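You operate a simulated robot arm through the tools that you are given. There is no shell and no other tool.

The job below is to be done with a simulated robot arm. You get a single attempt, and the scene is never put back.

## Task
Free the frame on the post, loosening its clamp last.
Fine: park the gauge, wind the jack down and screw the thumb bolt out.

Only the result counts: the job must be done as asked and must still hold three seconds after the hand-in. Knocking over, shifting, dropping, spilling or breaking anything else fails it.

## Robot
A 6-joint arm with a two-finger parallel gripper, fixed in place. Base frame: the origin is on the floor under the middle of its stand, x ahead of it, y to its left, z up. Readings come in cm, degrees, newtons and seconds.
With the tool pointing down near the work surface it reaches from about 36 to 82 cm from the base axis. Its first joint turns from -166.0 to 166.0 degrees. Payload 3.91 kg.
The TCP is the grasp point between the finger pads, 3 cm short of the fingertips. In the tool frame z runs along the fingers and y along their closing line. Largest opening 11 cm; finger width 2, thickness 1; the body of the gripper, 4.8 by 11.2 cm, starts 5.5 cm behind the TCP.
Orientation is that of the tool frame in the base frame, as a unit quaternion [x, y, z, w]. With the fingers straight down and closing along the base's y, the tool's x points along the base's -x, its y along +y and its z along -z.

## Interface
- The arm moves only by the tool send_rows. Its argument "plan" is a list of rows, each an object of numbers (a shift or turn left out is 0, a gripper value left out holds the last): "hand": the closure, from 0 (fully open) to 1 (shut); "dx", "dy", "dz": the shift along the base's x, y, z in cm; "ax", "ay", "az": the turn, a rotation vector about the base's x, y, z in degrees. In form: [{"hand": .., "dx": .., "dy": .., "dz": .., "ax": .., "ay": .., "az": ..}, ...]. A call has 1 to 20 rows; each row shifts and turns the commanded pose from where the row before left it. Each row takes 0.2 s and may step no farther than 5 cm and 8.6 degrees from the row before; otherwise, or with a gripper value out of range, the whole call is refused. Where a pose cannot be reached the arm comes as near as it can. A force on the tool above 40 N (or 10 N above the force at the start of the call, whichever is more), or a blocked arm, ends the call early, and 0.2 s more pass. Each finger travels about 4.5 cm/s and halts on what it meets, pressing with about 29 N; the grip force reading is that of the motor and also rises with nothing between the fingers. The clock runs only during rows and for 0.2 s after the last one: add rows that do not move to give the fingers time. The reply holds the time, the measured pose of the TCP, the force on the tool along the base axes, the opening and the grip force, in the units named above and with some noise, with the torque about the TCP (base axes, N m) and any sound that the robot's microphone picked up.
- Cameras (640 x 400 px; columns grow to the right, rows downward): "scene" is fixed at [22.15, 50, 170.83]; the picture's right is [-0.72, -0.69, 0.00], its down [-0.67, 0.70, -0.24] and it looks along [0.17, -0.17, -0.97] (base axes); focal length 246 px, centre (320, 200). "wrist" rides on the gripper at [7.7, 0.7, -11.4] in the tool frame; the picture's right is [-0.09, 1.00, 0.00], its down [-0.80, -0.07, -0.59] and it looks along [-0.59, -0.05, 0.80] (tool axes); focal length 270 px, centre (320, 200). There is no depth. A picture from a camera that has moved, and an enlarged one, comes with that camera's place and axes in the base frame and with its lens.
- grab_frame(camera): a new picture of that camera. It takes no simulated time.
- move_column(by): slides the trunk up (or, below 0, down) by that many cm; the arm rides with it, the base frame stays. It gives what a move gives, with no picture.
- enlarge(camera, box): a new picture of the part [left, top, right, bottom] of that camera's present view, enlarged. It takes no simulated time.
- sign_off(): hands the job in; it is judged then, once.

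Places have to be worked out from the pictures, the camera data and where the tool is seen. Open the gripper and draw the arm clear of the work before you hand the job in, unless the task says otherwise.

The tools are called after "Call:" as name(argument=value, ...) on one line, values as JSON. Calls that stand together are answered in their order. send_rows: Moves the arm, as the interface text tells. Its arguments: {"type":"object","properties":{"plan":{"type":"array"}},"required":["plan"]} The other tools are called the same way: move_column (by) moves the trunk up or down; grab_frame (camera) takes a picture; enlarge (camera, box) takes an enlarged picture of a part of a camera's view; sign_off () hands the job in.

At the start:

```text
time_s: 0.0
position: [39.83, 31.57, 132.48]
tcp_rot: [0.0, 1.0, 0.0, 0.0]
force: [-0.5, 0.0, 1.1]
torque: [-0.03, 0.03, -0.03]
opening: 11.01
gripper_force: 0.1
trunk travel left (down, up): [-57.5, 3.5]
```

scene: 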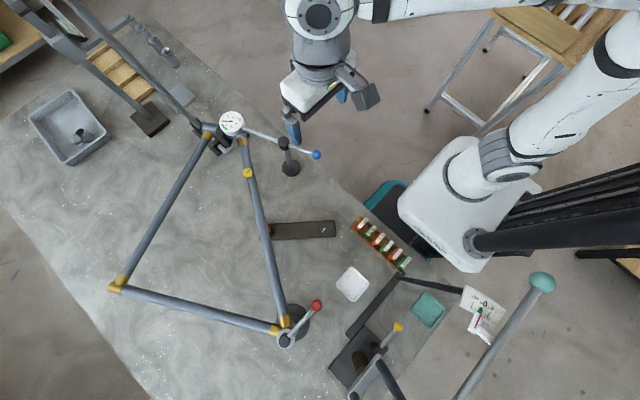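
wrist: 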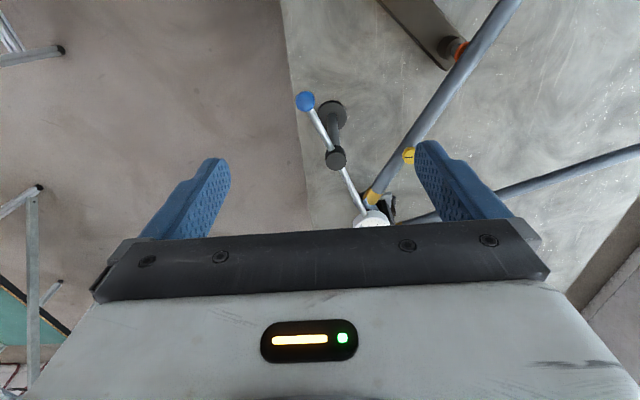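

The overview shows a triangular frame held near a gauge with a blue-knobbed lever, a red-knobbed lever at another corner, and several other fixtures. I'll enlarge the parts of the scene to identify the clamp, jack, thumb bolt and gauge.

Call:
enlarge(camera="scene", box=[180, 90, 340, 190])

Call:
enlarge(camera="scene", box=[240, 200, 400, 300])

Call:
enlarge(camera="scene", box=[240, 280, 432, 400])

Call:
enlarge(camera="scene", box=[20, 0, 212, 120])

Call:
enlarge(camera="scene", box=[340, 200, 540, 325])

```text
4.00 times, centred on (260, 140) of scene
camera zoom: at [22.15, 50.0, 170.83], right [-0.72, -0.69, 0.0], down [-0.67, 0.7, -0.24], along [0.17, -0.17, -0.97], focal length 984 px, centre (560, 440)
```

zoom: 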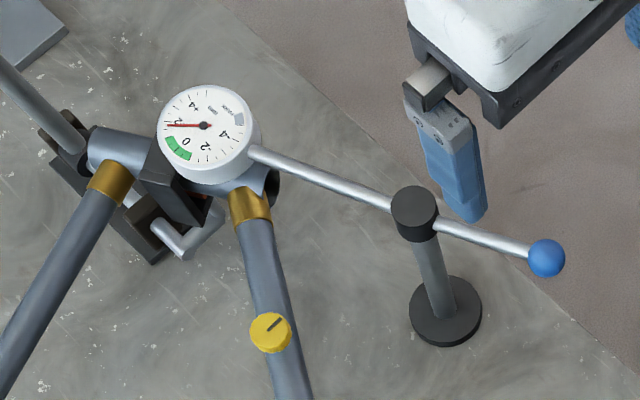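

```text
4.00 times, centred on (320, 250) of scene
camera zoom: at [22.15, 50.0, 170.83], right [-0.72, -0.69, 0.0], down [-0.67, 0.7, -0.24], along [0.17, -0.17, -0.97], focal length 984 px, centre (320, 0)
```

zoom: 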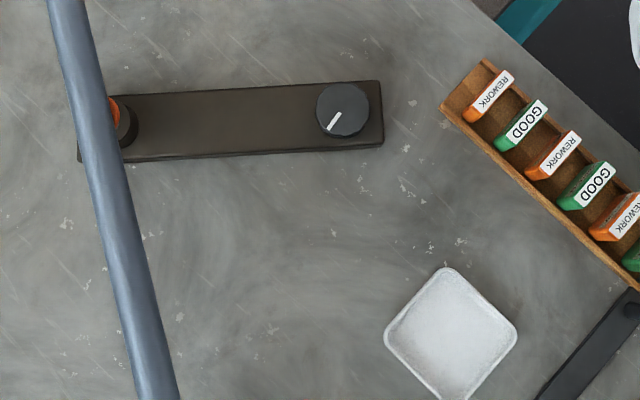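

```text
3.33 times, centred on (336, 340) of scene
camera zoom: at [22.15, 50.0, 170.83], right [-0.72, -0.69, 0.0], down [-0.67, 0.7, -0.24], along [0.17, -0.17, -0.97], focal length 820 px, centre (267, -267)
```

zoom: 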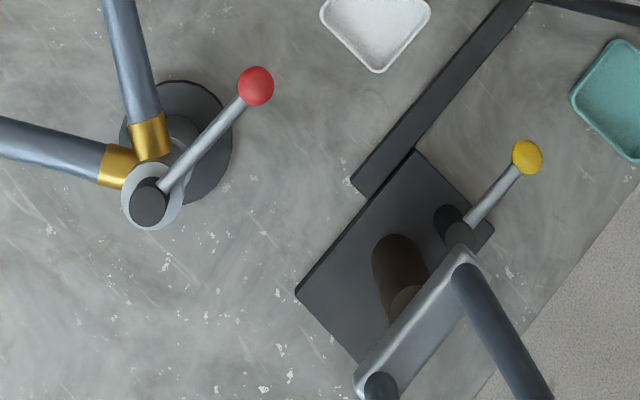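

```text
3.33 times, centred on (116, 60) of scene
camera zoom: at [22.15, 50.0, 170.83], right [-0.72, -0.69, 0.0], down [-0.67, 0.7, -0.24], along [0.17, -0.17, -0.97], focal length 820 px, centre (1000, 667)
```

zoom: 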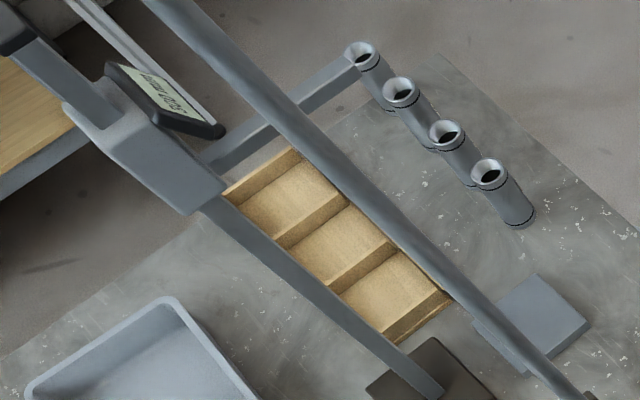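

```text
3.20 times, centred on (440, 262) of scene
camera zoom: at [22.15, 50.0, 170.83], right [-0.72, -0.69, 0.0], down [-0.67, 0.7, -0.24], along [0.17, -0.17, -0.97], focal length 787 px, centre (-64, 0)
```

zoom: 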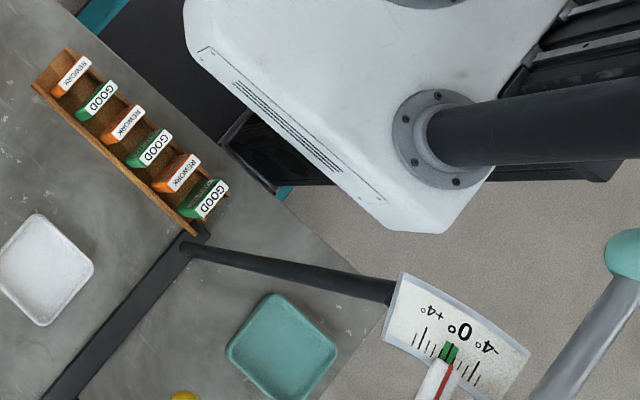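

The dial looks like it sits on a swing arm that passes through a black-headed post, with the blue ball as its handle. I'll enlarge the wrist view to check this before moving.

Call:
enlarge(camera="wrist", box=[280, 60, 480, 240])

Call:
enlarge(camera="wrist", box=[360, 0, 520, 100])

Call:
enlarge(camera="scene", box=[195, 105, 275, 155])

Call:
enlarge(camera="scene", box=[260, 290, 340, 350])

Call:
enlarge(camera="scene", box=[420, 260, 580, 400])

```text
2.22 times, centred on (380, 150) of wrist
camera zoom: at [31.86, 32.41, 143.9], right [0.09, 1.0, 0.0], down [0.8, -0.07, 0.59], along [0.59, -0.05, -0.8], focal length 601 px, centre (187, 311)
```

zoom: 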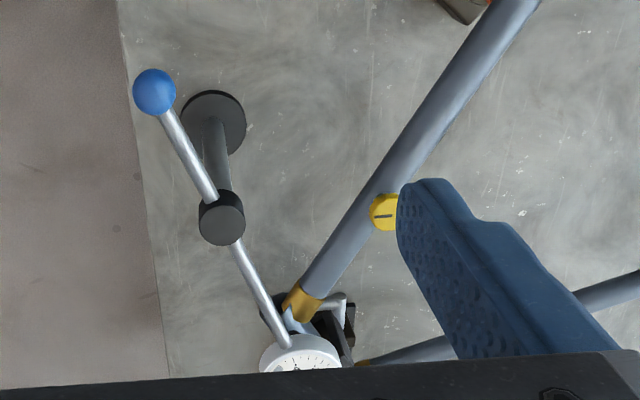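

```text
4.00 times, centred on (440, 50) of wrist
camera zoom: at [31.86, 32.41, 143.9], right [0.09, 1.0, 0.0], down [0.8, -0.07, 0.59], along [0.59, -0.05, -0.8], focal length 1081 px, centre (-160, 800)
```

zoom: 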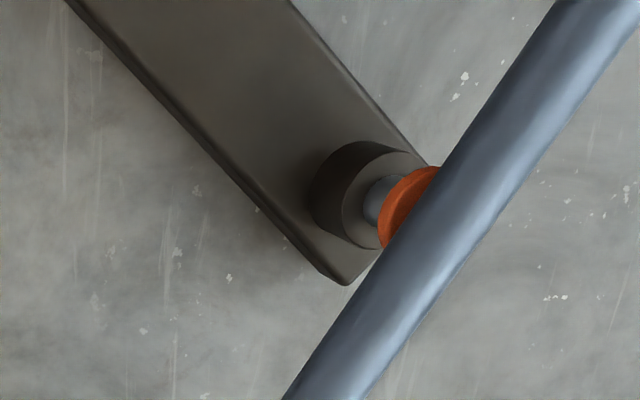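

```text
8.00 times, centred on (235, 130) of scene
camera zoom: at [22.15, 50.0, 170.83], right [-0.72, -0.69, 0.0], down [-0.67, 0.7, -0.24], along [0.17, -0.17, -0.97], focal length 1968 px, centre (1000, 760)
```

zoom: 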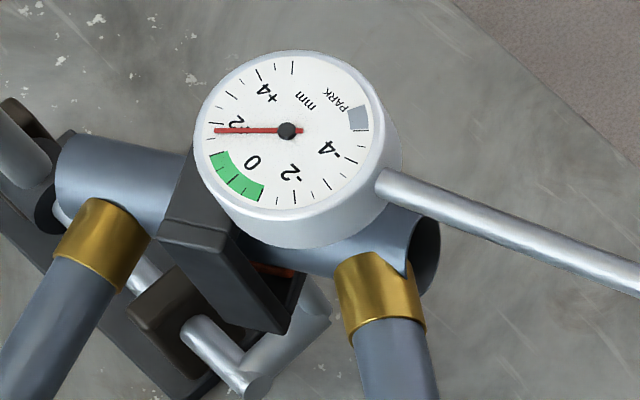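

```text
6.67 times, centred on (300, 320) of scene
camera zoom: at [22.15, 50.0, 170.83], right [-0.72, -0.69, 0.0], down [-0.67, 0.7, -0.24], along [0.17, -0.17, -0.97], focal length 1640 px, centre (453, -600)
```

zoom: 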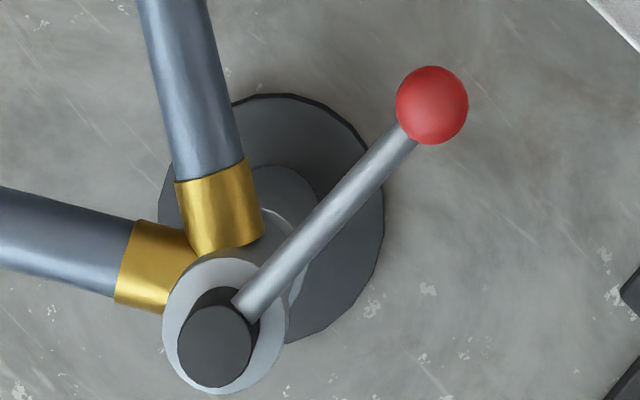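

```text
2.86 times, centred on (500, 330) of scene
camera zoom: at [22.15, 50.0, 170.83], right [-0.72, -0.69, 0.0], down [-0.67, 0.7, -0.24], along [0.17, -0.17, -0.97], focal length 703 px, centre (-194, -171)
```

zoom: 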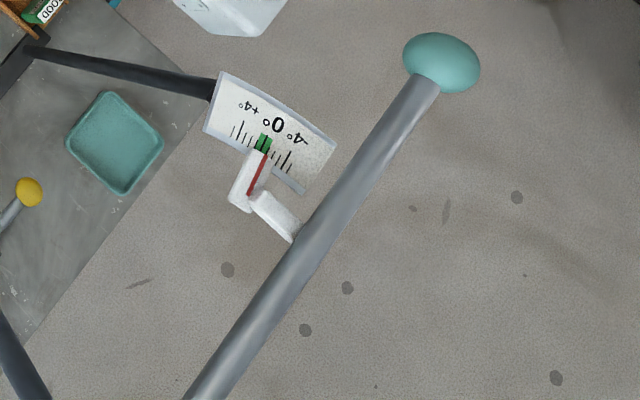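

Dial reads about +2 mm and has a PARK sector. Rough triangulation puts the dial near (69, 40, 103), the blue ball near (44, 29, 103), and the pad of the brown box pressing on the tube. I'll move closer at a safe height for a better view of the head area.

Call:
send_rows(plan=[{"hand": 0, "dx": 2, "dy": 2, "dz": -1}, {"dx": 2, "dy": 2, "dz": -1}, {"dx": 2, "dy": 2, "dz": -2}, {"dx": 2, "dy": 2, "dz": -2}, {"dx": 2, "dy": 2, "dz": -2}])

Call:
grab_frame(camera="wrist")

Call:
grab_frame(camera="scene")

```text
time_s: 1.2
position: [49.82, 41.54, 124.43]
tcp_rot: [0.0, 1.0, 0.0, 0.0]
force: [-0.4, 0.6, -0.3]
torque: [0.01, 0.0, 0.01]
opening: 11.01
gripper_force: 0.0
trunk travel left (down, up): [-57.5, 3.5]
```

```text
taken
camera wrist: at [42.03, 42.4, 135.89], right [0.09, 1.0, 0.0], down [0.8, -0.07, 0.59], along [0.59, -0.05, -0.8], focal length 270 px, centre (320, 200)
```

wrist: 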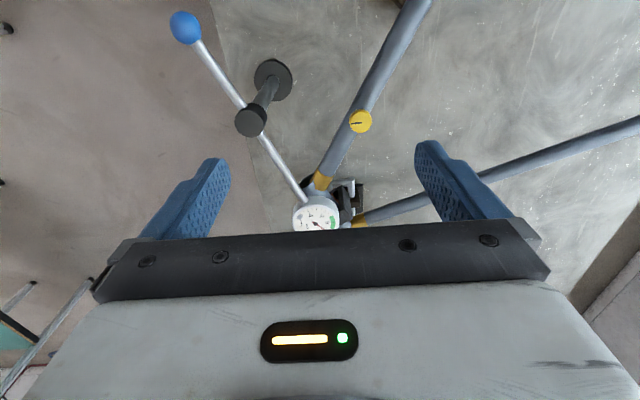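

```text
taken
```

scene: 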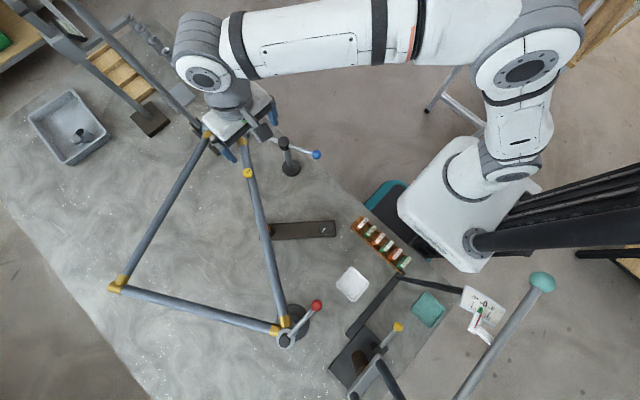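

Triangulating again puts the bench top at z≈90–92, the dial at about (69.2, 39.6, 104.5) and the blue ball at about (43.8, 29.1, 104). I'll move further over the head of the frame to see the clamp block there.

Call:
send_rows(plan=[{"dx": 3, "dy": 1}, {"dx": 3, "dy": 1}, {"dx": 3, "dy": 1}, {"dx": 3, "dy": 0}])

Call:
grab_frame(camera="wrist")

Call:
enlarge(camera="wrist", box=[220, 60, 420, 240])

```text
time_s: 2.2
position: [61.98, 44.46, 124.3]
tcp_rot: [0.0, 1.0, -0.002, -0.002]
force: [0.2, 1.2, -0.1]
torque: [0.0, 0.02, -0.02]
opening: 10.98
gripper_force: 0.1
trunk travel left (down, up): [-57.5, 3.5]
```

```text
taken
camera wrist: at [54.08, 45.38, 135.73], right [0.09, 1.0, 0.0], down [0.8, -0.07, 0.59], along [0.59, -0.05, -0.81], focal length 270 px, centre (320, 200)
```

wrist: 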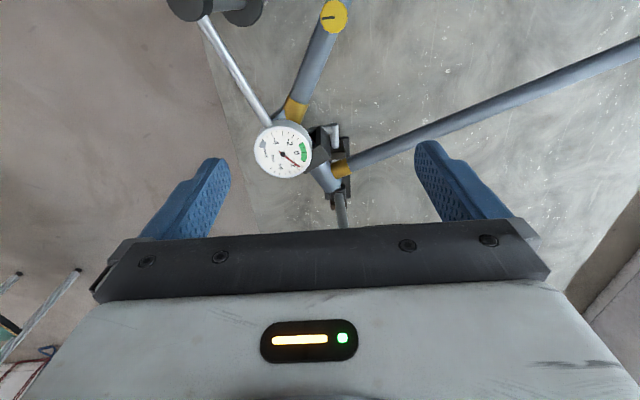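

```text
2.22 times, centred on (320, 150) of wrist
camera zoom: at [54.08, 45.38, 135.73], right [0.09, 1.0, 0.0], down [0.8, -0.07, 0.59], along [0.59, -0.05, -0.81], focal length 601 px, centre (320, 311)
```

zoom: 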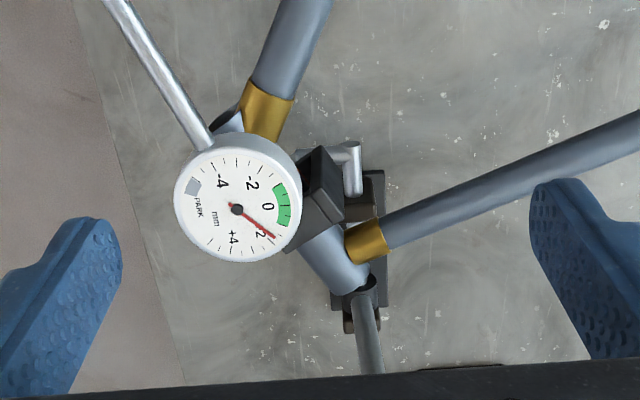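

The dial sits over the head tube, beside a dark block with an L-shaped silver handle. I'll back off toward the robot and tilt the tool about 30° for a lower, more horizontal look.

Call:
send_rows(plan=[{"dx": -3.5, "dy": -0.5, "dz": 0}, {"dx": -3.5, "dy": 0, "dz": -1, "ay": -7.5}, {"dx": -3.5, "dz": -2, "ay": -7.5}, {"dx": -3.5, "dz": -3, "ay": -7.5}, {"dx": -1, "dz": -3, "ay": -7.5}])

Call:
grab_frame(camera="wrist")

Call:
enlarge(camera="wrist", box=[240, 90, 400, 220])

```text
time_s: 3.4
position: [46.73, 43.92, 115.37]
tcp_rot: [-0.001, 0.966, 0.001, 0.26]
force: [-0.3, -0.2, 0.4]
torque: [-0.02, -0.01, 0.0]
opening: 10.97
gripper_force: 0.1
trunk travel left (down, up): [-57.5, 3.5]
```

```text
taken
camera wrist: at [34.13, 44.82, 121.49], right [0.08, 1.0, 0.05], down [0.4, -0.07, 0.92], along [0.92, -0.05, -0.4], focal length 270 px, centre (320, 200)
```

wrist: 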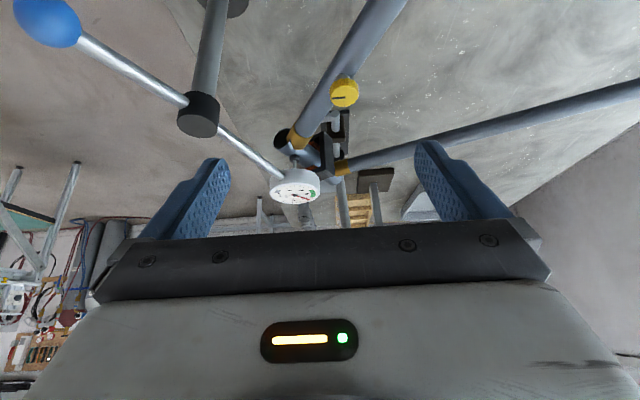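

```text
3.08 times, centred on (320, 155) of wrist
camera zoom: at [34.13, 44.82, 121.49], right [0.08, 1.0, 0.05], down [0.4, -0.07, 0.92], along [0.92, -0.05, -0.4], focal length 832 px, centre (320, 338)
```

zoom: 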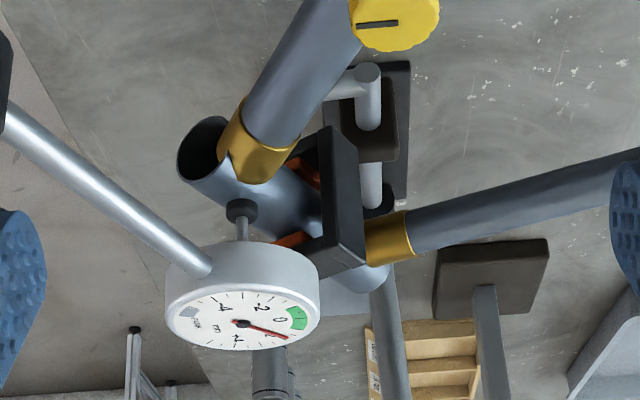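

The yellow fluted knob on the tube (≈(54.5, 46.5, 103)) is the thumb bolt, and the gauge's plunger rests on the head tube, which is held in an orange-padded jaw. Next I'll look from a low angle at the brown box with its knob and orange pad, which I take to be the jack.

Call:
send_rows(plan=[{"dx": -4, "dy": 1.5}, {"dx": -4, "dy": 1.5}, {"dx": -4, "dy": 1.5}, {"dx": -4, "dy": 1.5}])

Call:
grab_frame(camera="wrist")

Call:
enlarge(camera="wrist", box=[200, 0, 460, 180])

```text
time_s: 4.4
position: [30.36, 49.84, 115.53]
tcp_rot: [0.001, 0.966, 0.0, 0.259]
force: [-0.2, 0.1, -0.2]
torque: [0.01, 0.0, 0.02]
opening: 11.0
gripper_force: 0.0
trunk travel left (down, up): [-57.5, 3.5]
```

```text
taken
camera wrist: at [17.85, 50.74, 121.57], right [0.08, 1.0, 0.04], down [0.4, -0.07, 0.92], along [0.92, -0.05, -0.4], focal length 270 px, centre (320, 200)
```

wrist: 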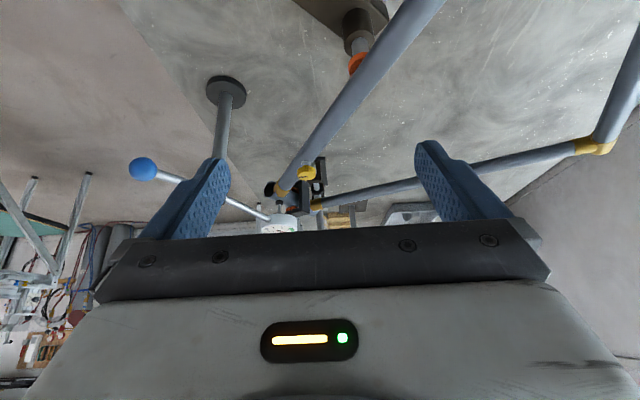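

```text
2.22 times, centred on (330, 90) of wrist
camera zoom: at [17.85, 50.74, 121.57], right [0.08, 1.0, 0.04], down [0.4, -0.07, 0.92], along [0.92, -0.05, -0.4], focal length 601 px, centre (298, 444)
```

zoom: 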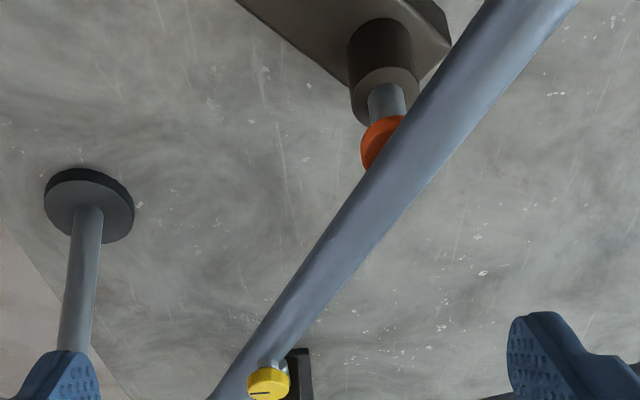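

The jack is confirmed: a vertical screw with an orange pad under the tube, driven by the knob on the box. Now I want a side view of the thumb bolt, so I'll lower and move forward a little.

Call:
send_rows(plan=[{"dx": 3, "dy": -1, "dz": -2}, {"dx": 3, "dy": -1, "dz": -2}, {"dx": 3, "dy": 0, "dz": -2}, {"dx": 1, "dy": 0, "dz": -1.5}])

Call:
grab_frame(camera="wrist")

Call:
enlarge(camera="wrist", box=[230, 110, 410, 225])

```text
time_s: 5.4
position: [40.62, 47.97, 107.82]
tcp_rot: [0.0, 0.966, 0.0, 0.259]
force: [0.6, 1.2, -0.3]
torque: [-0.04, -0.04, 0.0]
opening: 10.96
gripper_force: 0.1
trunk travel left (down, up): [-57.5, 3.5]
```

```text
taken
camera wrist: at [28.16, 48.83, 113.92], right [0.08, 1.0, 0.04], down [0.4, -0.07, 0.92], along [0.91, -0.05, -0.4], focal length 270 px, centre (320, 200)
```

wrist: 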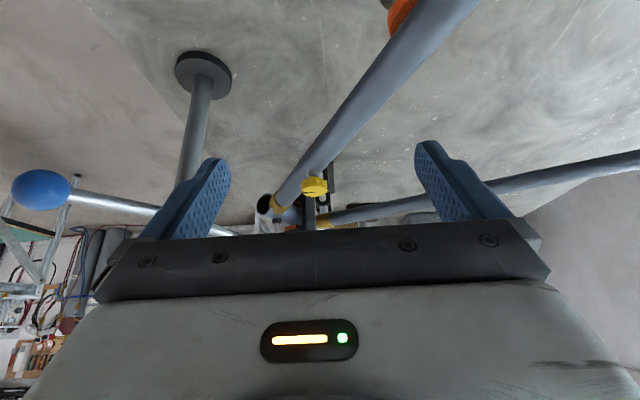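

```text
3.48 times, centred on (320, 168) of wrist
camera zoom: at [28.16, 48.83, 113.92], right [0.08, 1.0, 0.04], down [0.4, -0.07, 0.92], along [0.91, -0.05, -0.4], focal length 940 px, centre (320, 313)
```

zoom: 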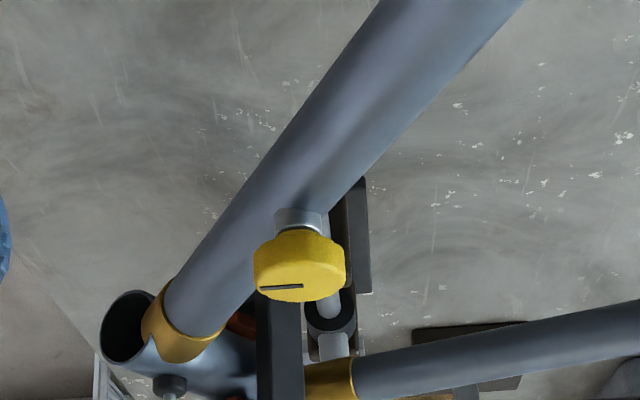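

The thumb bolt's yellow fluted head sits on a silver boss on the tube with its axis vertical. Now I'll straighten the tool, rise, and turn to look at the post with the red-ball lever.

Call:
send_rows(plan=[{"dx": -3, "dz": 3, "ay": 7.5}, {"dx": -3, "dz": 3, "ay": 7.5}, {"dx": -3, "dz": 3, "ay": 7.5}, {"dx": -3, "dy": -1, "dz": 2, "ay": 7.5}, {"dx": -2, "dy": -1, "az": 8}, {"dx": -2, "dy": -1, "az": 8}, {"dx": -2, "dy": 0, "az": 8}, {"az": 8}, {"az": 8}, {"az": 8}, {"az": 8}])

Call:
grab_frame(camera="wrist")

Call:
grab_frame(camera="scene")

```text
time_s: 7.8
position: [22.72, 45.16, 118.92]
tcp_rot: [-0.47, 0.883, 0.0, 0.0]
force: [-0.6, -0.1, 0.1]
torque: [-0.01, -0.01, 0.0]
opening: 11.0
gripper_force: 0.0
trunk travel left (down, up): [-57.5, 3.5]
```

```text
taken
camera wrist: at [17.66, 39.24, 130.38], right [-0.78, 0.63, 0.0], down [0.51, 0.63, 0.59], along [0.37, 0.46, -0.8], focal length 270 px, centre (320, 200)
```

wrist: 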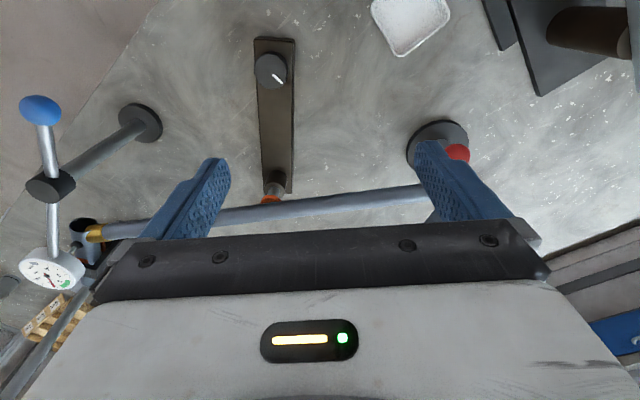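

```text
taken
```

scene: 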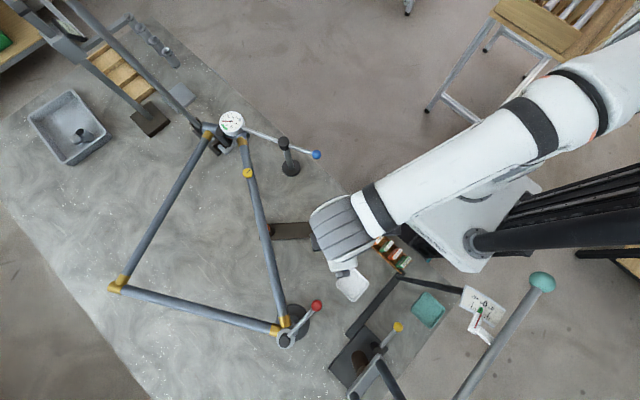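

From this view the jack knob is near (28.3, 40.8, ~87). A finger hides the red lever, so I'll shift toward −x and turn a bit more to see the post clamp.

Call:
send_rows(plan=[{"dx": -3, "dy": 1, "az": 8}, {"dx": -3, "dy": 1, "az": 8}, {"dx": -3, "dy": 1, "az": 8}, {"dx": -2, "dy": 1}])

Call:
grab_frame(camera="wrist")

Call:
enlarge(camera="wrist", box=[220, 40, 430, 220])

Call:
enlarge(camera="wrist", box=[380, 0, 640, 180])

```text
time_s: 8.8
position: [11.6, 48.98, 118.96]
tcp_rot: [-0.644, 0.765, 0.001, 0.0]
force: [-0.4, 0.5, -0.2]
torque: [-0.06, -0.01, 0.02]
opening: 10.98
gripper_force: 0.0
trunk travel left (down, up): [-57.5, 3.5]
```

```text
taken
camera wrist: at [9.46, 41.79, 130.4], right [-0.97, 0.26, 0.0], down [0.21, 0.78, 0.59], along [0.15, 0.57, -0.8], focal length 270 px, centre (320, 200)
```

wrist: 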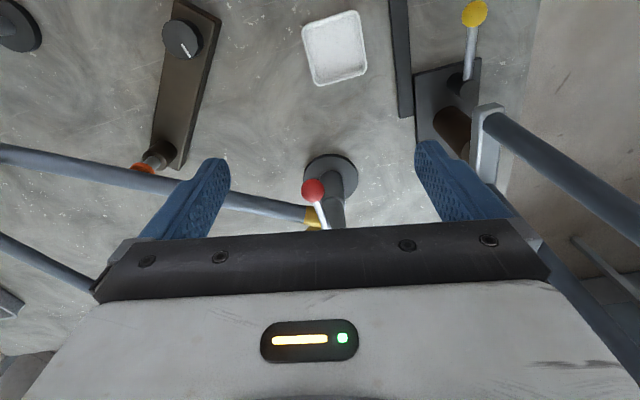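

```text
2.22 times, centred on (325, 130) of wrist
camera zoom: at [9.46, 41.79, 130.4], right [-0.97, 0.26, 0.0], down [0.21, 0.78, 0.59], along [0.15, 0.57, -0.8], focal length 601 px, centre (309, 356)
```

zoom: 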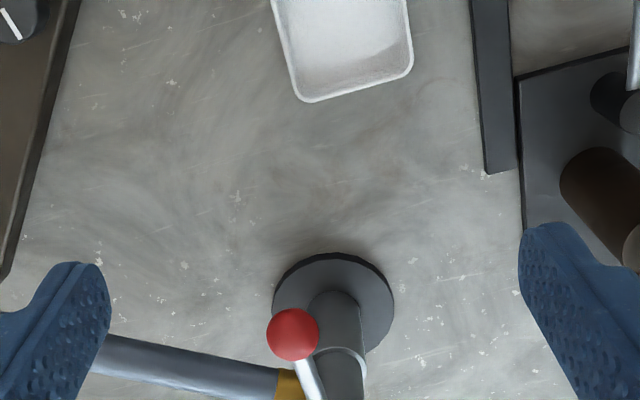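

```text
2.22 times, centred on (510, 90) of wrist
camera zoom: at [9.46, 41.79, 130.4], right [-0.97, 0.26, 0.0], down [0.21, 0.78, 0.59], along [0.15, 0.57, -0.8], focal length 601 px, centre (-102, 444)
```

zoom: 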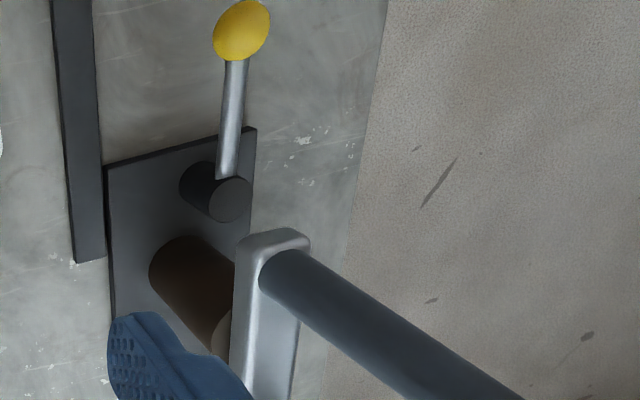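

The right-hand plate with the yellow-ball lever belongs to a different fixture. I'll move further out in +y to look down on the red-lever clamp at the top of the post.

Call:
send_rows(plan=[{"dx": 1, "dy": 3, "dz": 1}, {"dx": 0, "dy": 3, "dz": 1}, {"dy": 3, "dz": 1}, {"dy": 3}])

Call:
grab_frame(camera="wrist")

Call:
enlarge(camera="wrist", box=[220, 40, 430, 220])

```text
time_s: 9.8
position: [12.84, 61.35, 121.92]
tcp_rot: [-0.643, 0.766, 0.0, -0.001]
force: [-0.4, -0.1, -0.4]
torque: [0.02, 0.0, -0.03]
opening: 11.01
gripper_force: 0.0
trunk travel left (down, up): [-57.5, 3.5]
```

```text
taken
camera wrist: at [10.55, 54.0, 133.4], right [-0.97, 0.26, 0.0], down [0.21, 0.78, 0.59], along [0.15, 0.57, -0.81], focal length 270 px, centre (320, 200)
```

wrist: 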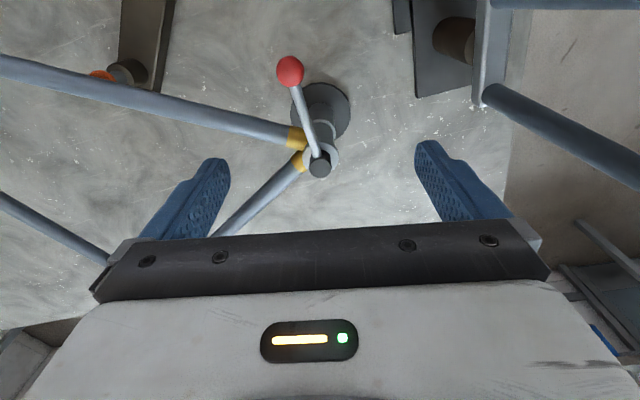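

```text
2.22 times, centred on (325, 130) of wrist
camera zoom: at [10.55, 54.0, 133.4], right [-0.97, 0.26, 0.0], down [0.21, 0.78, 0.59], along [0.15, 0.57, -0.81], focal length 601 px, centre (309, 356)
```

zoom: 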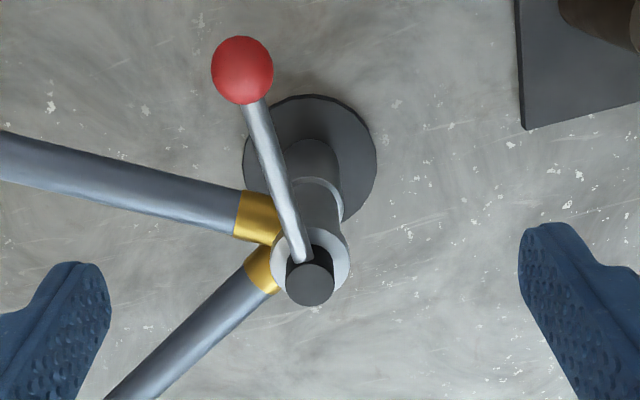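

Triangulation gives the red ball at (15.0, 58.6, 103.3), its hub at (15.0, 70.4, 102.7) and the bench at z≈82. I'll start with the gauge and move above the blue ball near (43.8, 29.1, 104), with the fingers closing across its rod.

Call:
send_rows(plan=[{"dx": 3.1, "dy": -3.23, "az": -7.3, "hand": 0.4}, {"dx": 3.1, "dy": -3.23, "az": -7.3}, {"dx": 3.1, "dy": -3.23, "az": -7.3}, {"dx": 3.1, "dy": -3.23, "az": -7.3}, {"dx": 3.1, "dy": -3.23, "az": -7.3}, {"dx": 3.1, "dy": -3.23, "az": -7.3}, {"dx": 3.1, "dy": -3.23, "az": -7.3}, {"dx": 3.1, "dy": -3.23, "az": -7.2}, {"dx": 3.1, "dy": -3.23}, {"dx": 3.1, "dy": -3.23}])

Call:
grab_frame(camera="wrist")

Call:
grab_frame(camera="scene")

```text
time_s: 12.0
position: [43.78, 28.61, 121.78]
tcp_rot: [-0.188, 0.982, 0.0, 0.0]
force: [0.2, -0.3, 0.3]
torque: [0.01, -0.01, 0.0]
opening: 6.6
gripper_force: 0.1
trunk travel left (down, up): [-57.5, 3.5]
```

```text
taken
camera wrist: at [36.17, 26.53, 133.27], right [-0.29, 0.96, 0.0], down [0.77, 0.23, 0.59], along [0.57, 0.17, -0.8], focal length 270 px, centre (320, 200)
```

wrist: 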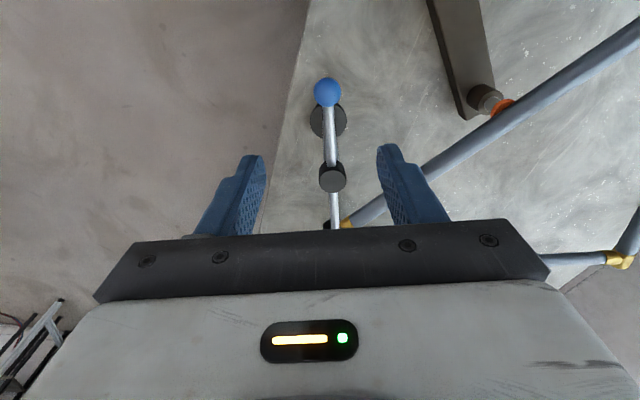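

```text
taken
```

scene: 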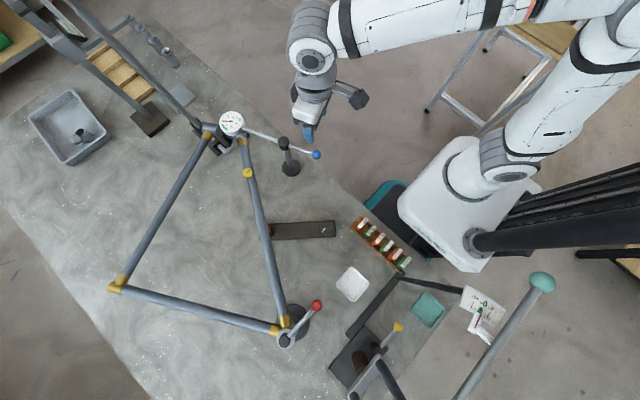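

The blue ball refines to about (43.3, 29.4, 105) and the rod lines up with the tool's x axis. I'll descend straight onto it with the fingers straddling the ball, leaving a small margin.

Call:
send_rows(plan=[{"dx": -0.5, "dy": 0.8, "dz": -3}, {"dz": -4}, {"dz": -4}, {"dz": -3}])

Call:
grab_frame(camera="wrist")

Call:
enlarge(camera="scene", box=[220, 80, 380, 180])

```text
time_s: 13.0
position: [43.2, 29.58, 107.63]
tcp_rot: [-0.188, 0.982, 0.0, 0.0]
force: [-0.1, 0.0, 0.5]
torque: [0.03, -0.01, 0.01]
opening: 6.59
gripper_force: 0.2
trunk travel left (down, up): [-57.5, 3.5]
```

```text
taken
camera wrist: at [35.7, 27.59, 119.11], right [-0.29, 0.96, 0.0], down [0.77, 0.23, 0.59], along [0.57, 0.17, -0.8], focal length 270 px, centre (320, 200)
```

wrist: 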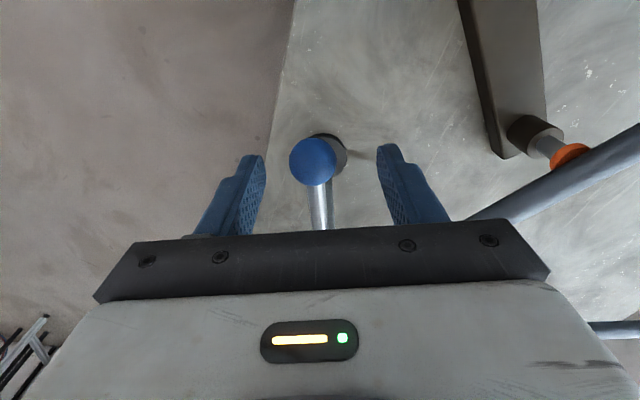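

```text
4.00 times, centred on (300, 130) of scene
camera zoom: at [22.15, 50.0, 170.83], right [-0.72, -0.69, 0.0], down [-0.67, 0.7, -0.24], along [0.17, -0.17, -0.97], focal length 984 px, centre (400, 480)
```

zoom: 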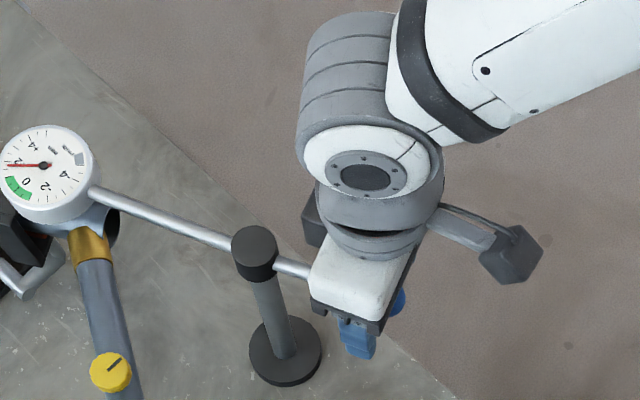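

The ball is centred between the fingers. I'll lower another 2.6 cm and close on it.

Call:
send_rows(plan=[{"dz": -1.6}, {"dz": -1.0}, {}, {"hand": 0.6}, {"hand": 0.75}, {"hand": 0.8}, {"hand": 0.8}])

Call:
grab_frame(camera="wrist")

```text
time_s: 14.6
position: [43.25, 29.58, 105.14]
tcp_rot: [-0.188, 0.982, 0.0, 0.0]
force: [-0.3, -2.3, -1.6]
torque: [0.0, -0.05, -0.1]
opening: 2.75
gripper_force: 45.4
trunk travel left (down, up): [-57.5, 3.5]
```

```text
taken
camera wrist: at [35.73, 27.53, 116.68], right [-0.29, 0.96, 0.0], down [0.77, 0.23, 0.59], along [0.57, 0.17, -0.8], focal length 270 px, centre (320, 200)
```

wrist: 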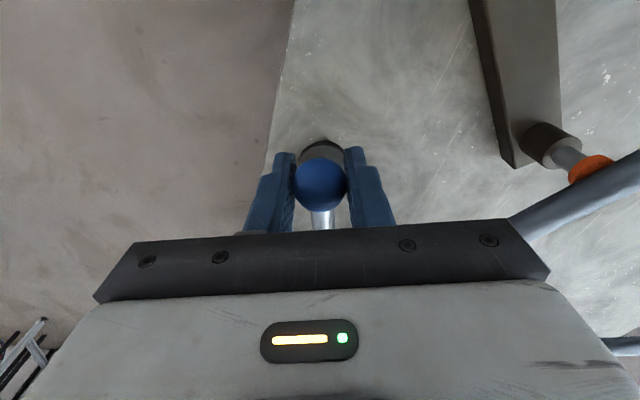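

The ball is held (opening 2.75 cm). I'll try a small clockwise swing about the post (≈(53.2, 33.3)), which carries the dial toward −y and away from the frame, and read the forces.

Call:
send_rows(plan=[{"dx": -0.1, "dy": 0.36, "az": -2}, {"dx": -0.11, "dy": 0.35, "az": -2}, {}])

Call:
enlarge(camera="scene", box=[195, 95, 355, 195])

```text
time_s: 15.4
position: [43.1, 30.17, 105.21]
tcp_rot: [-0.153, 0.988, -0.001, -0.001]
force: [-2.6, -0.7, -9.3]
torque: [0.19, -0.56, -0.05]
opening: 2.72
gripper_force: 44.5
trunk travel left (down, up): [-57.5, 3.5]
```

```text
4.00 times, centred on (275, 145) of scene
camera zoom: at [22.15, 50.0, 170.83], right [-0.72, -0.69, 0.0], down [-0.67, 0.7, -0.24], along [0.17, -0.17, -0.97], focal length 984 px, centre (500, 420)
```

zoom: 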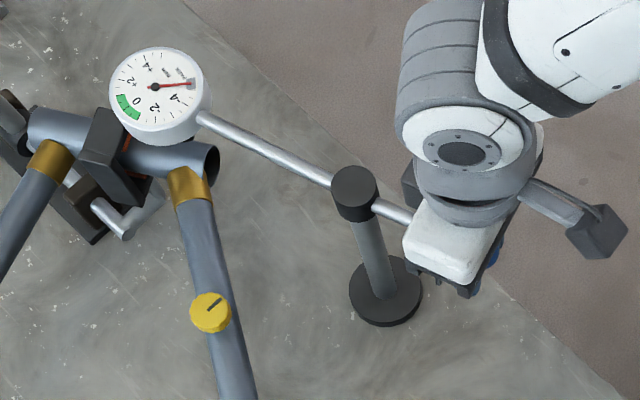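

The arm does swing horizontally: the dial moved off the tube and its needle now sits in the PARK sector. I'll keep swinging clockwise so the gauge is well clear of the frame, watching for a stop.

Call:
send_rows(plan=[{"dx": -0.18, "dy": 0.71, "az": -4}, {"dx": -0.16, "dy": 0.72, "az": -4}, {"dx": -0.1, "dy": 0.74, "az": -4}, {"dx": -0.04, "dy": 0.74, "az": -4}, {}])

Call:
enlarge(camera="scene", box=[195, 75, 355, 175])

```text
time_s: 16.6
position: [42.73, 33.07, 105.1]
tcp_rot: [-0.014, 1.0, -0.001, -0.001]
force: [4.0, -5.6, -27.5]
torque: [0.0, -0.22, -0.44]
opening: 2.7
gripper_force: 44.8
trunk travel left (down, up): [-57.5, 3.5]
```

```text
4.00 times, centred on (275, 125) of scene
camera zoom: at [22.15, 50.0, 170.83], right [-0.72, -0.69, 0.0], down [-0.67, 0.7, -0.24], along [0.17, -0.17, -0.97], focal length 984 px, centre (500, 500)
```

zoom: 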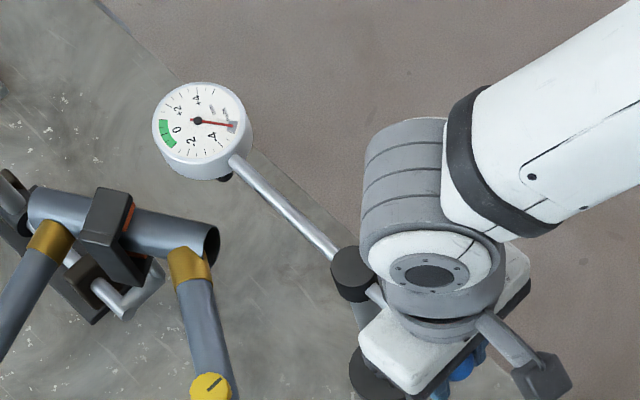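

Vertical load has risen to −27 N, so the ball apparently dips as the arm swings. I'll lower slightly to follow it.

Call:
send_rows(plan=[{"dz": -0.4}, {"dz": -0.3}, {}])

```text
time_s: 17.6
position: [42.7, 33.19, 105.23]
tcp_rot: [-0.014, 1.0, 0.005, 0.005]
force: [-2.9, -3.4, 16.0]
torque: [-0.24, 0.91, -0.27]
opening: 2.73
gripper_force: 45.1
trunk travel left (down, up): [-57.5, 3.5]
stopped in row 3: the force on the tool passed its limit at 42 N (the readings are from after the stop); the commanded pose is now the measured one
```

Lowering made the force worse, so the ball's height isn't changing and the tight grip was the cause. I'll release to a loose straddle and push the ball sideways instead.

Call:
send_rows(plan=[{"hand": 0.65}, {"hand": 0.6}, {}])

Call:
grab_frame(camera="wrist")

Call:
grab_frame(camera="scene")

```text
time_s: 18.4
position: [42.9, 33.37, 104.98]
tcp_rot: [-0.014, 1.0, 0.003, 0.004]
force: [0.5, -0.1, -0.9]
torque: [0.02, -0.03, 0.01]
opening: 4.38
gripper_force: 0.1
trunk travel left (down, up): [-57.5, 3.5]
```

```text
taken
camera wrist: at [34.81, 33.84, 116.45], right [0.06, 1.0, 0.01], down [0.8, -0.05, 0.6], along [0.6, -0.03, -0.8], focal length 270 px, centre (320, 200)
```

wrist: 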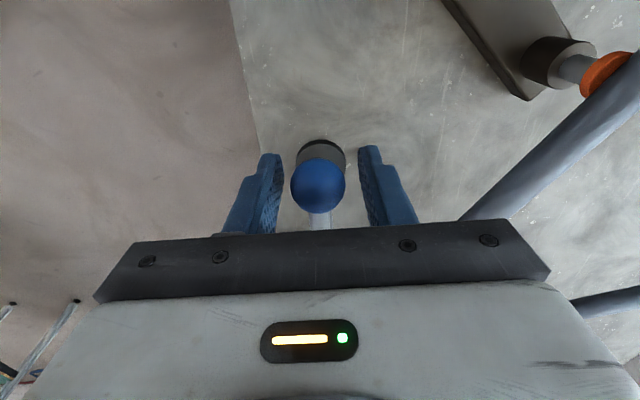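

```text
taken
```

scene: 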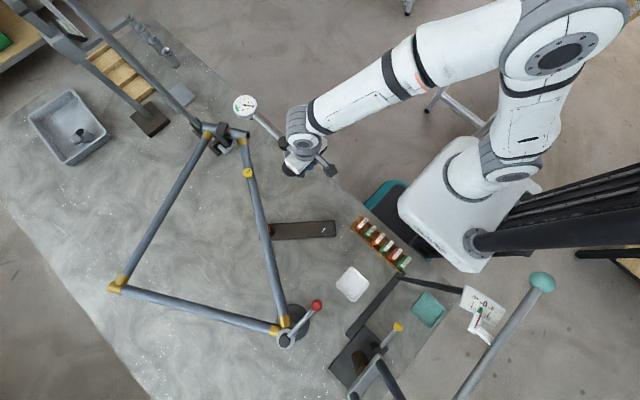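

The forces are now near zero. I'll continue pushing the ball round the arc with the loosely straddling fingers.

Call:
send_rows(plan=[{"dy": 0.5}, {"dx": 0.03, "dy": 0.73, "az": -4}, {"dx": 0.07, "dy": 0.73, "az": -4}, {"dx": 0.13, "dy": 0.72, "az": -4}, {"dx": 0.18, "dy": 0.71, "az": -4}, {"dx": 0.22, "dy": 0.7, "az": -4}, {"dx": 0.28, "dy": 0.68, "az": -4}, {}])

Call:
grab_frame(camera="wrist")

Call:
enlarge(camera="scene", box=[195, 75, 355, 175])

```text
time_s: 20.1
position: [43.57, 38.05, 105.0]
tcp_rot: [0.193, 0.981, 0.002, 0.005]
force: [0.0, -0.6, -0.1]
torque: [0.01, -0.03, 0.0]
opening: 4.41
gripper_force: 0.2
trunk travel left (down, up): [-57.5, 3.5]
```

```text
taken
camera wrist: at [36.5, 41.82, 116.46], right [0.46, 0.89, 0.01], down [0.71, -0.37, 0.6], along [0.54, -0.27, -0.8], focal length 270 px, centre (320, 200)
```

wrist: 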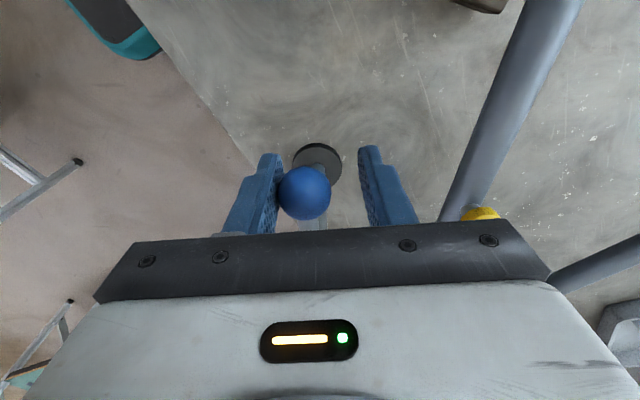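

```text
4.00 times, centred on (275, 125) of scene
camera zoom: at [22.15, 50.0, 170.83], right [-0.72, -0.69, 0.0], down [-0.67, 0.7, -0.24], along [0.17, -0.17, -0.97], focal length 984 px, centre (500, 500)
```

zoom: 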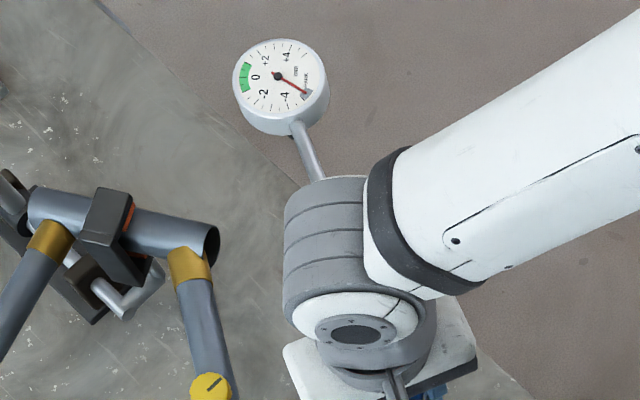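

The gauge swings freely, has turned about 43° and the needle is in PARK. I'll swing another ~16° for margin.

Call:
send_rows(plan=[{"dx": 0.3, "dy": 0.66, "az": -4}, {"dx": 0.36, "dy": 0.64, "az": -4}, {"dx": 0.4, "dy": 0.61, "az": -4}, {"dx": 0.44, "dy": 0.58, "az": -4}, {}])

Call:
grab_frame(camera="wrist")

Call:
enlarge(camera="scene", box=[215, 75, 375, 175])

```text
time_s: 21.1
position: [44.64, 39.32, 105.05]
tcp_rot: [0.306, 0.952, -0.005, 0.003]
force: [-9.2, -27.6, 7.0]
torque: [-0.26, -0.12, 0.25]
opening: 5.85
gripper_force: 14.4
trunk travel left (down, up): [-57.5, 3.5]
stopped in row 4: the force on the tool passed its limit at 43 N (the readings are from after the stop); the commanded pose is now the measured one
```

```text
taken
camera wrist: at [38.62, 44.69, 116.42], right [0.65, 0.76, -0.01], down [0.61, -0.52, 0.6], along [0.45, -0.4, -0.8], focal length 270 px, centre (320, 200)
```

wrist: 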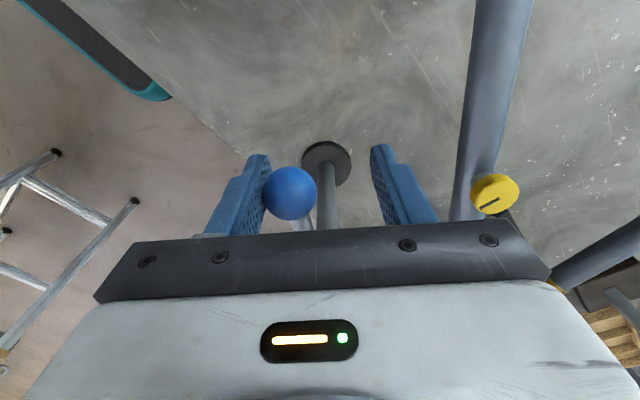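

```text
4.00 times, centred on (295, 125) of scene
camera zoom: at [22.15, 50.0, 170.83], right [-0.72, -0.69, 0.0], down [-0.67, 0.7, -0.24], along [0.17, -0.17, -0.97], focal length 984 px, centre (420, 500)
```

zoom: 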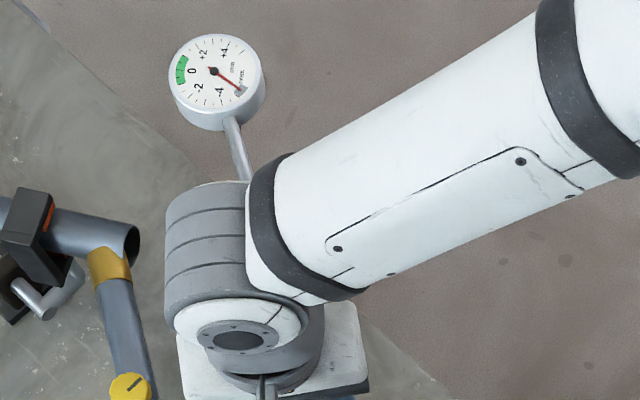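

The force spike shows the gauge arm hit its end stop, so it's fully swung away with the needle in PARK. I'll relieve the finger contact, centre it on the ball and rise clear.

Call:
send_rows(plan=[{"dx": -0.35, "dy": -0.4}, {"dx": -0.35, "dy": -0.4, "hand": 0.5}, {"hand": 0.4}, {"dz": 2}, {"dz": 4}, {"dz": 5}, {"dz": 5}])

Call:
grab_frame(camera="wrist")

Call:
grab_frame(camera="scene")

```text
time_s: 22.7
position: [44.27, 39.18, 120.83]
tcp_rot: [0.306, 0.952, -0.003, 0.004]
force: [-0.8, 0.6, -0.4]
torque: [0.0, 0.01, -0.03]
opening: 6.58
gripper_force: 0.0
trunk travel left (down, up): [-57.5, 3.5]
```

```text
taken
camera wrist: at [38.19, 44.44, 132.25], right [0.65, 0.76, 0.0], down [0.61, -0.52, 0.6], along [0.45, -0.4, -0.8], focal length 270 px, centre (320, 200)
```

wrist: 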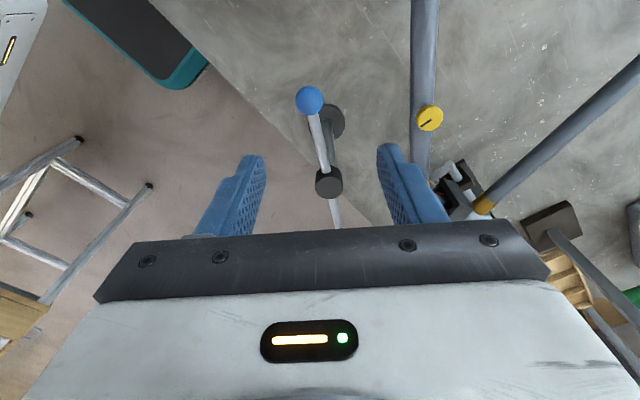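

```text
taken
```

scene: 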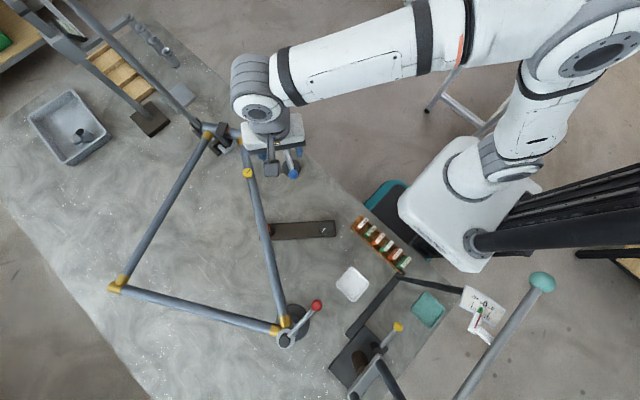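

The gauge is parked and untouched. Next is the jack knob near (28.3, 40.8, 87): I'll move above it and look down.

Call:
send_rows(plan=[{"dx": -3.2, "dy": 0.3, "az": 7.1, "hand": 0.2}, {"dx": -3.2, "dy": 0.3, "az": 7.1}, {"dx": -3.2, "dy": 0.3, "az": 7.1}, {"dx": -3.2, "dy": 0.3, "az": 7.1}, {"dx": -3.2, "dy": 0.4, "az": 7.1}, {"dz": -4}, {"dz": -4}, {"dz": -4}, {"dz": -3}])

Call:
grab_frame(camera="wrist")

Call:
enlarge(camera="wrist", box=[240, 40, 480, 220])

```text
time_s: 24.7
position: [27.96, 40.64, 105.74]
tcp_rot: [0.001, 1.0, -0.002, 0.004]
force: [-0.3, 0.4, -0.1]
torque: [0.0, 0.0, -0.03]
opening: 8.79
gripper_force: 0.1
trunk travel left (down, up): [-57.5, 3.5]
```

```text
taken
camera wrist: at [20.1, 41.52, 117.1], right [0.09, 1.0, 0.0], down [0.8, -0.07, 0.6], along [0.6, -0.06, -0.8], focal length 270 px, centre (320, 200)
```

wrist: 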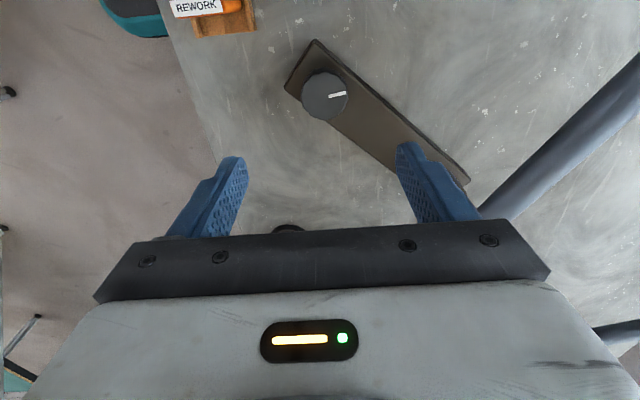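

```text
2.22 times, centred on (360, 130) of wrist
camera zoom: at [20.1, 41.52, 117.1], right [0.09, 1.0, 0.0], down [0.8, -0.07, 0.6], along [0.6, -0.06, -0.8], focal length 601 px, centre (231, 356)
```

zoom: 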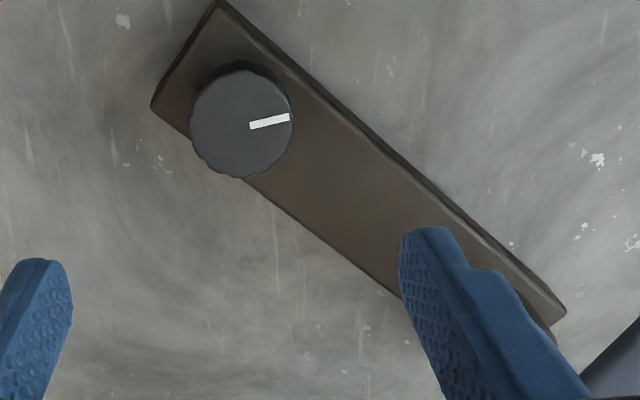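

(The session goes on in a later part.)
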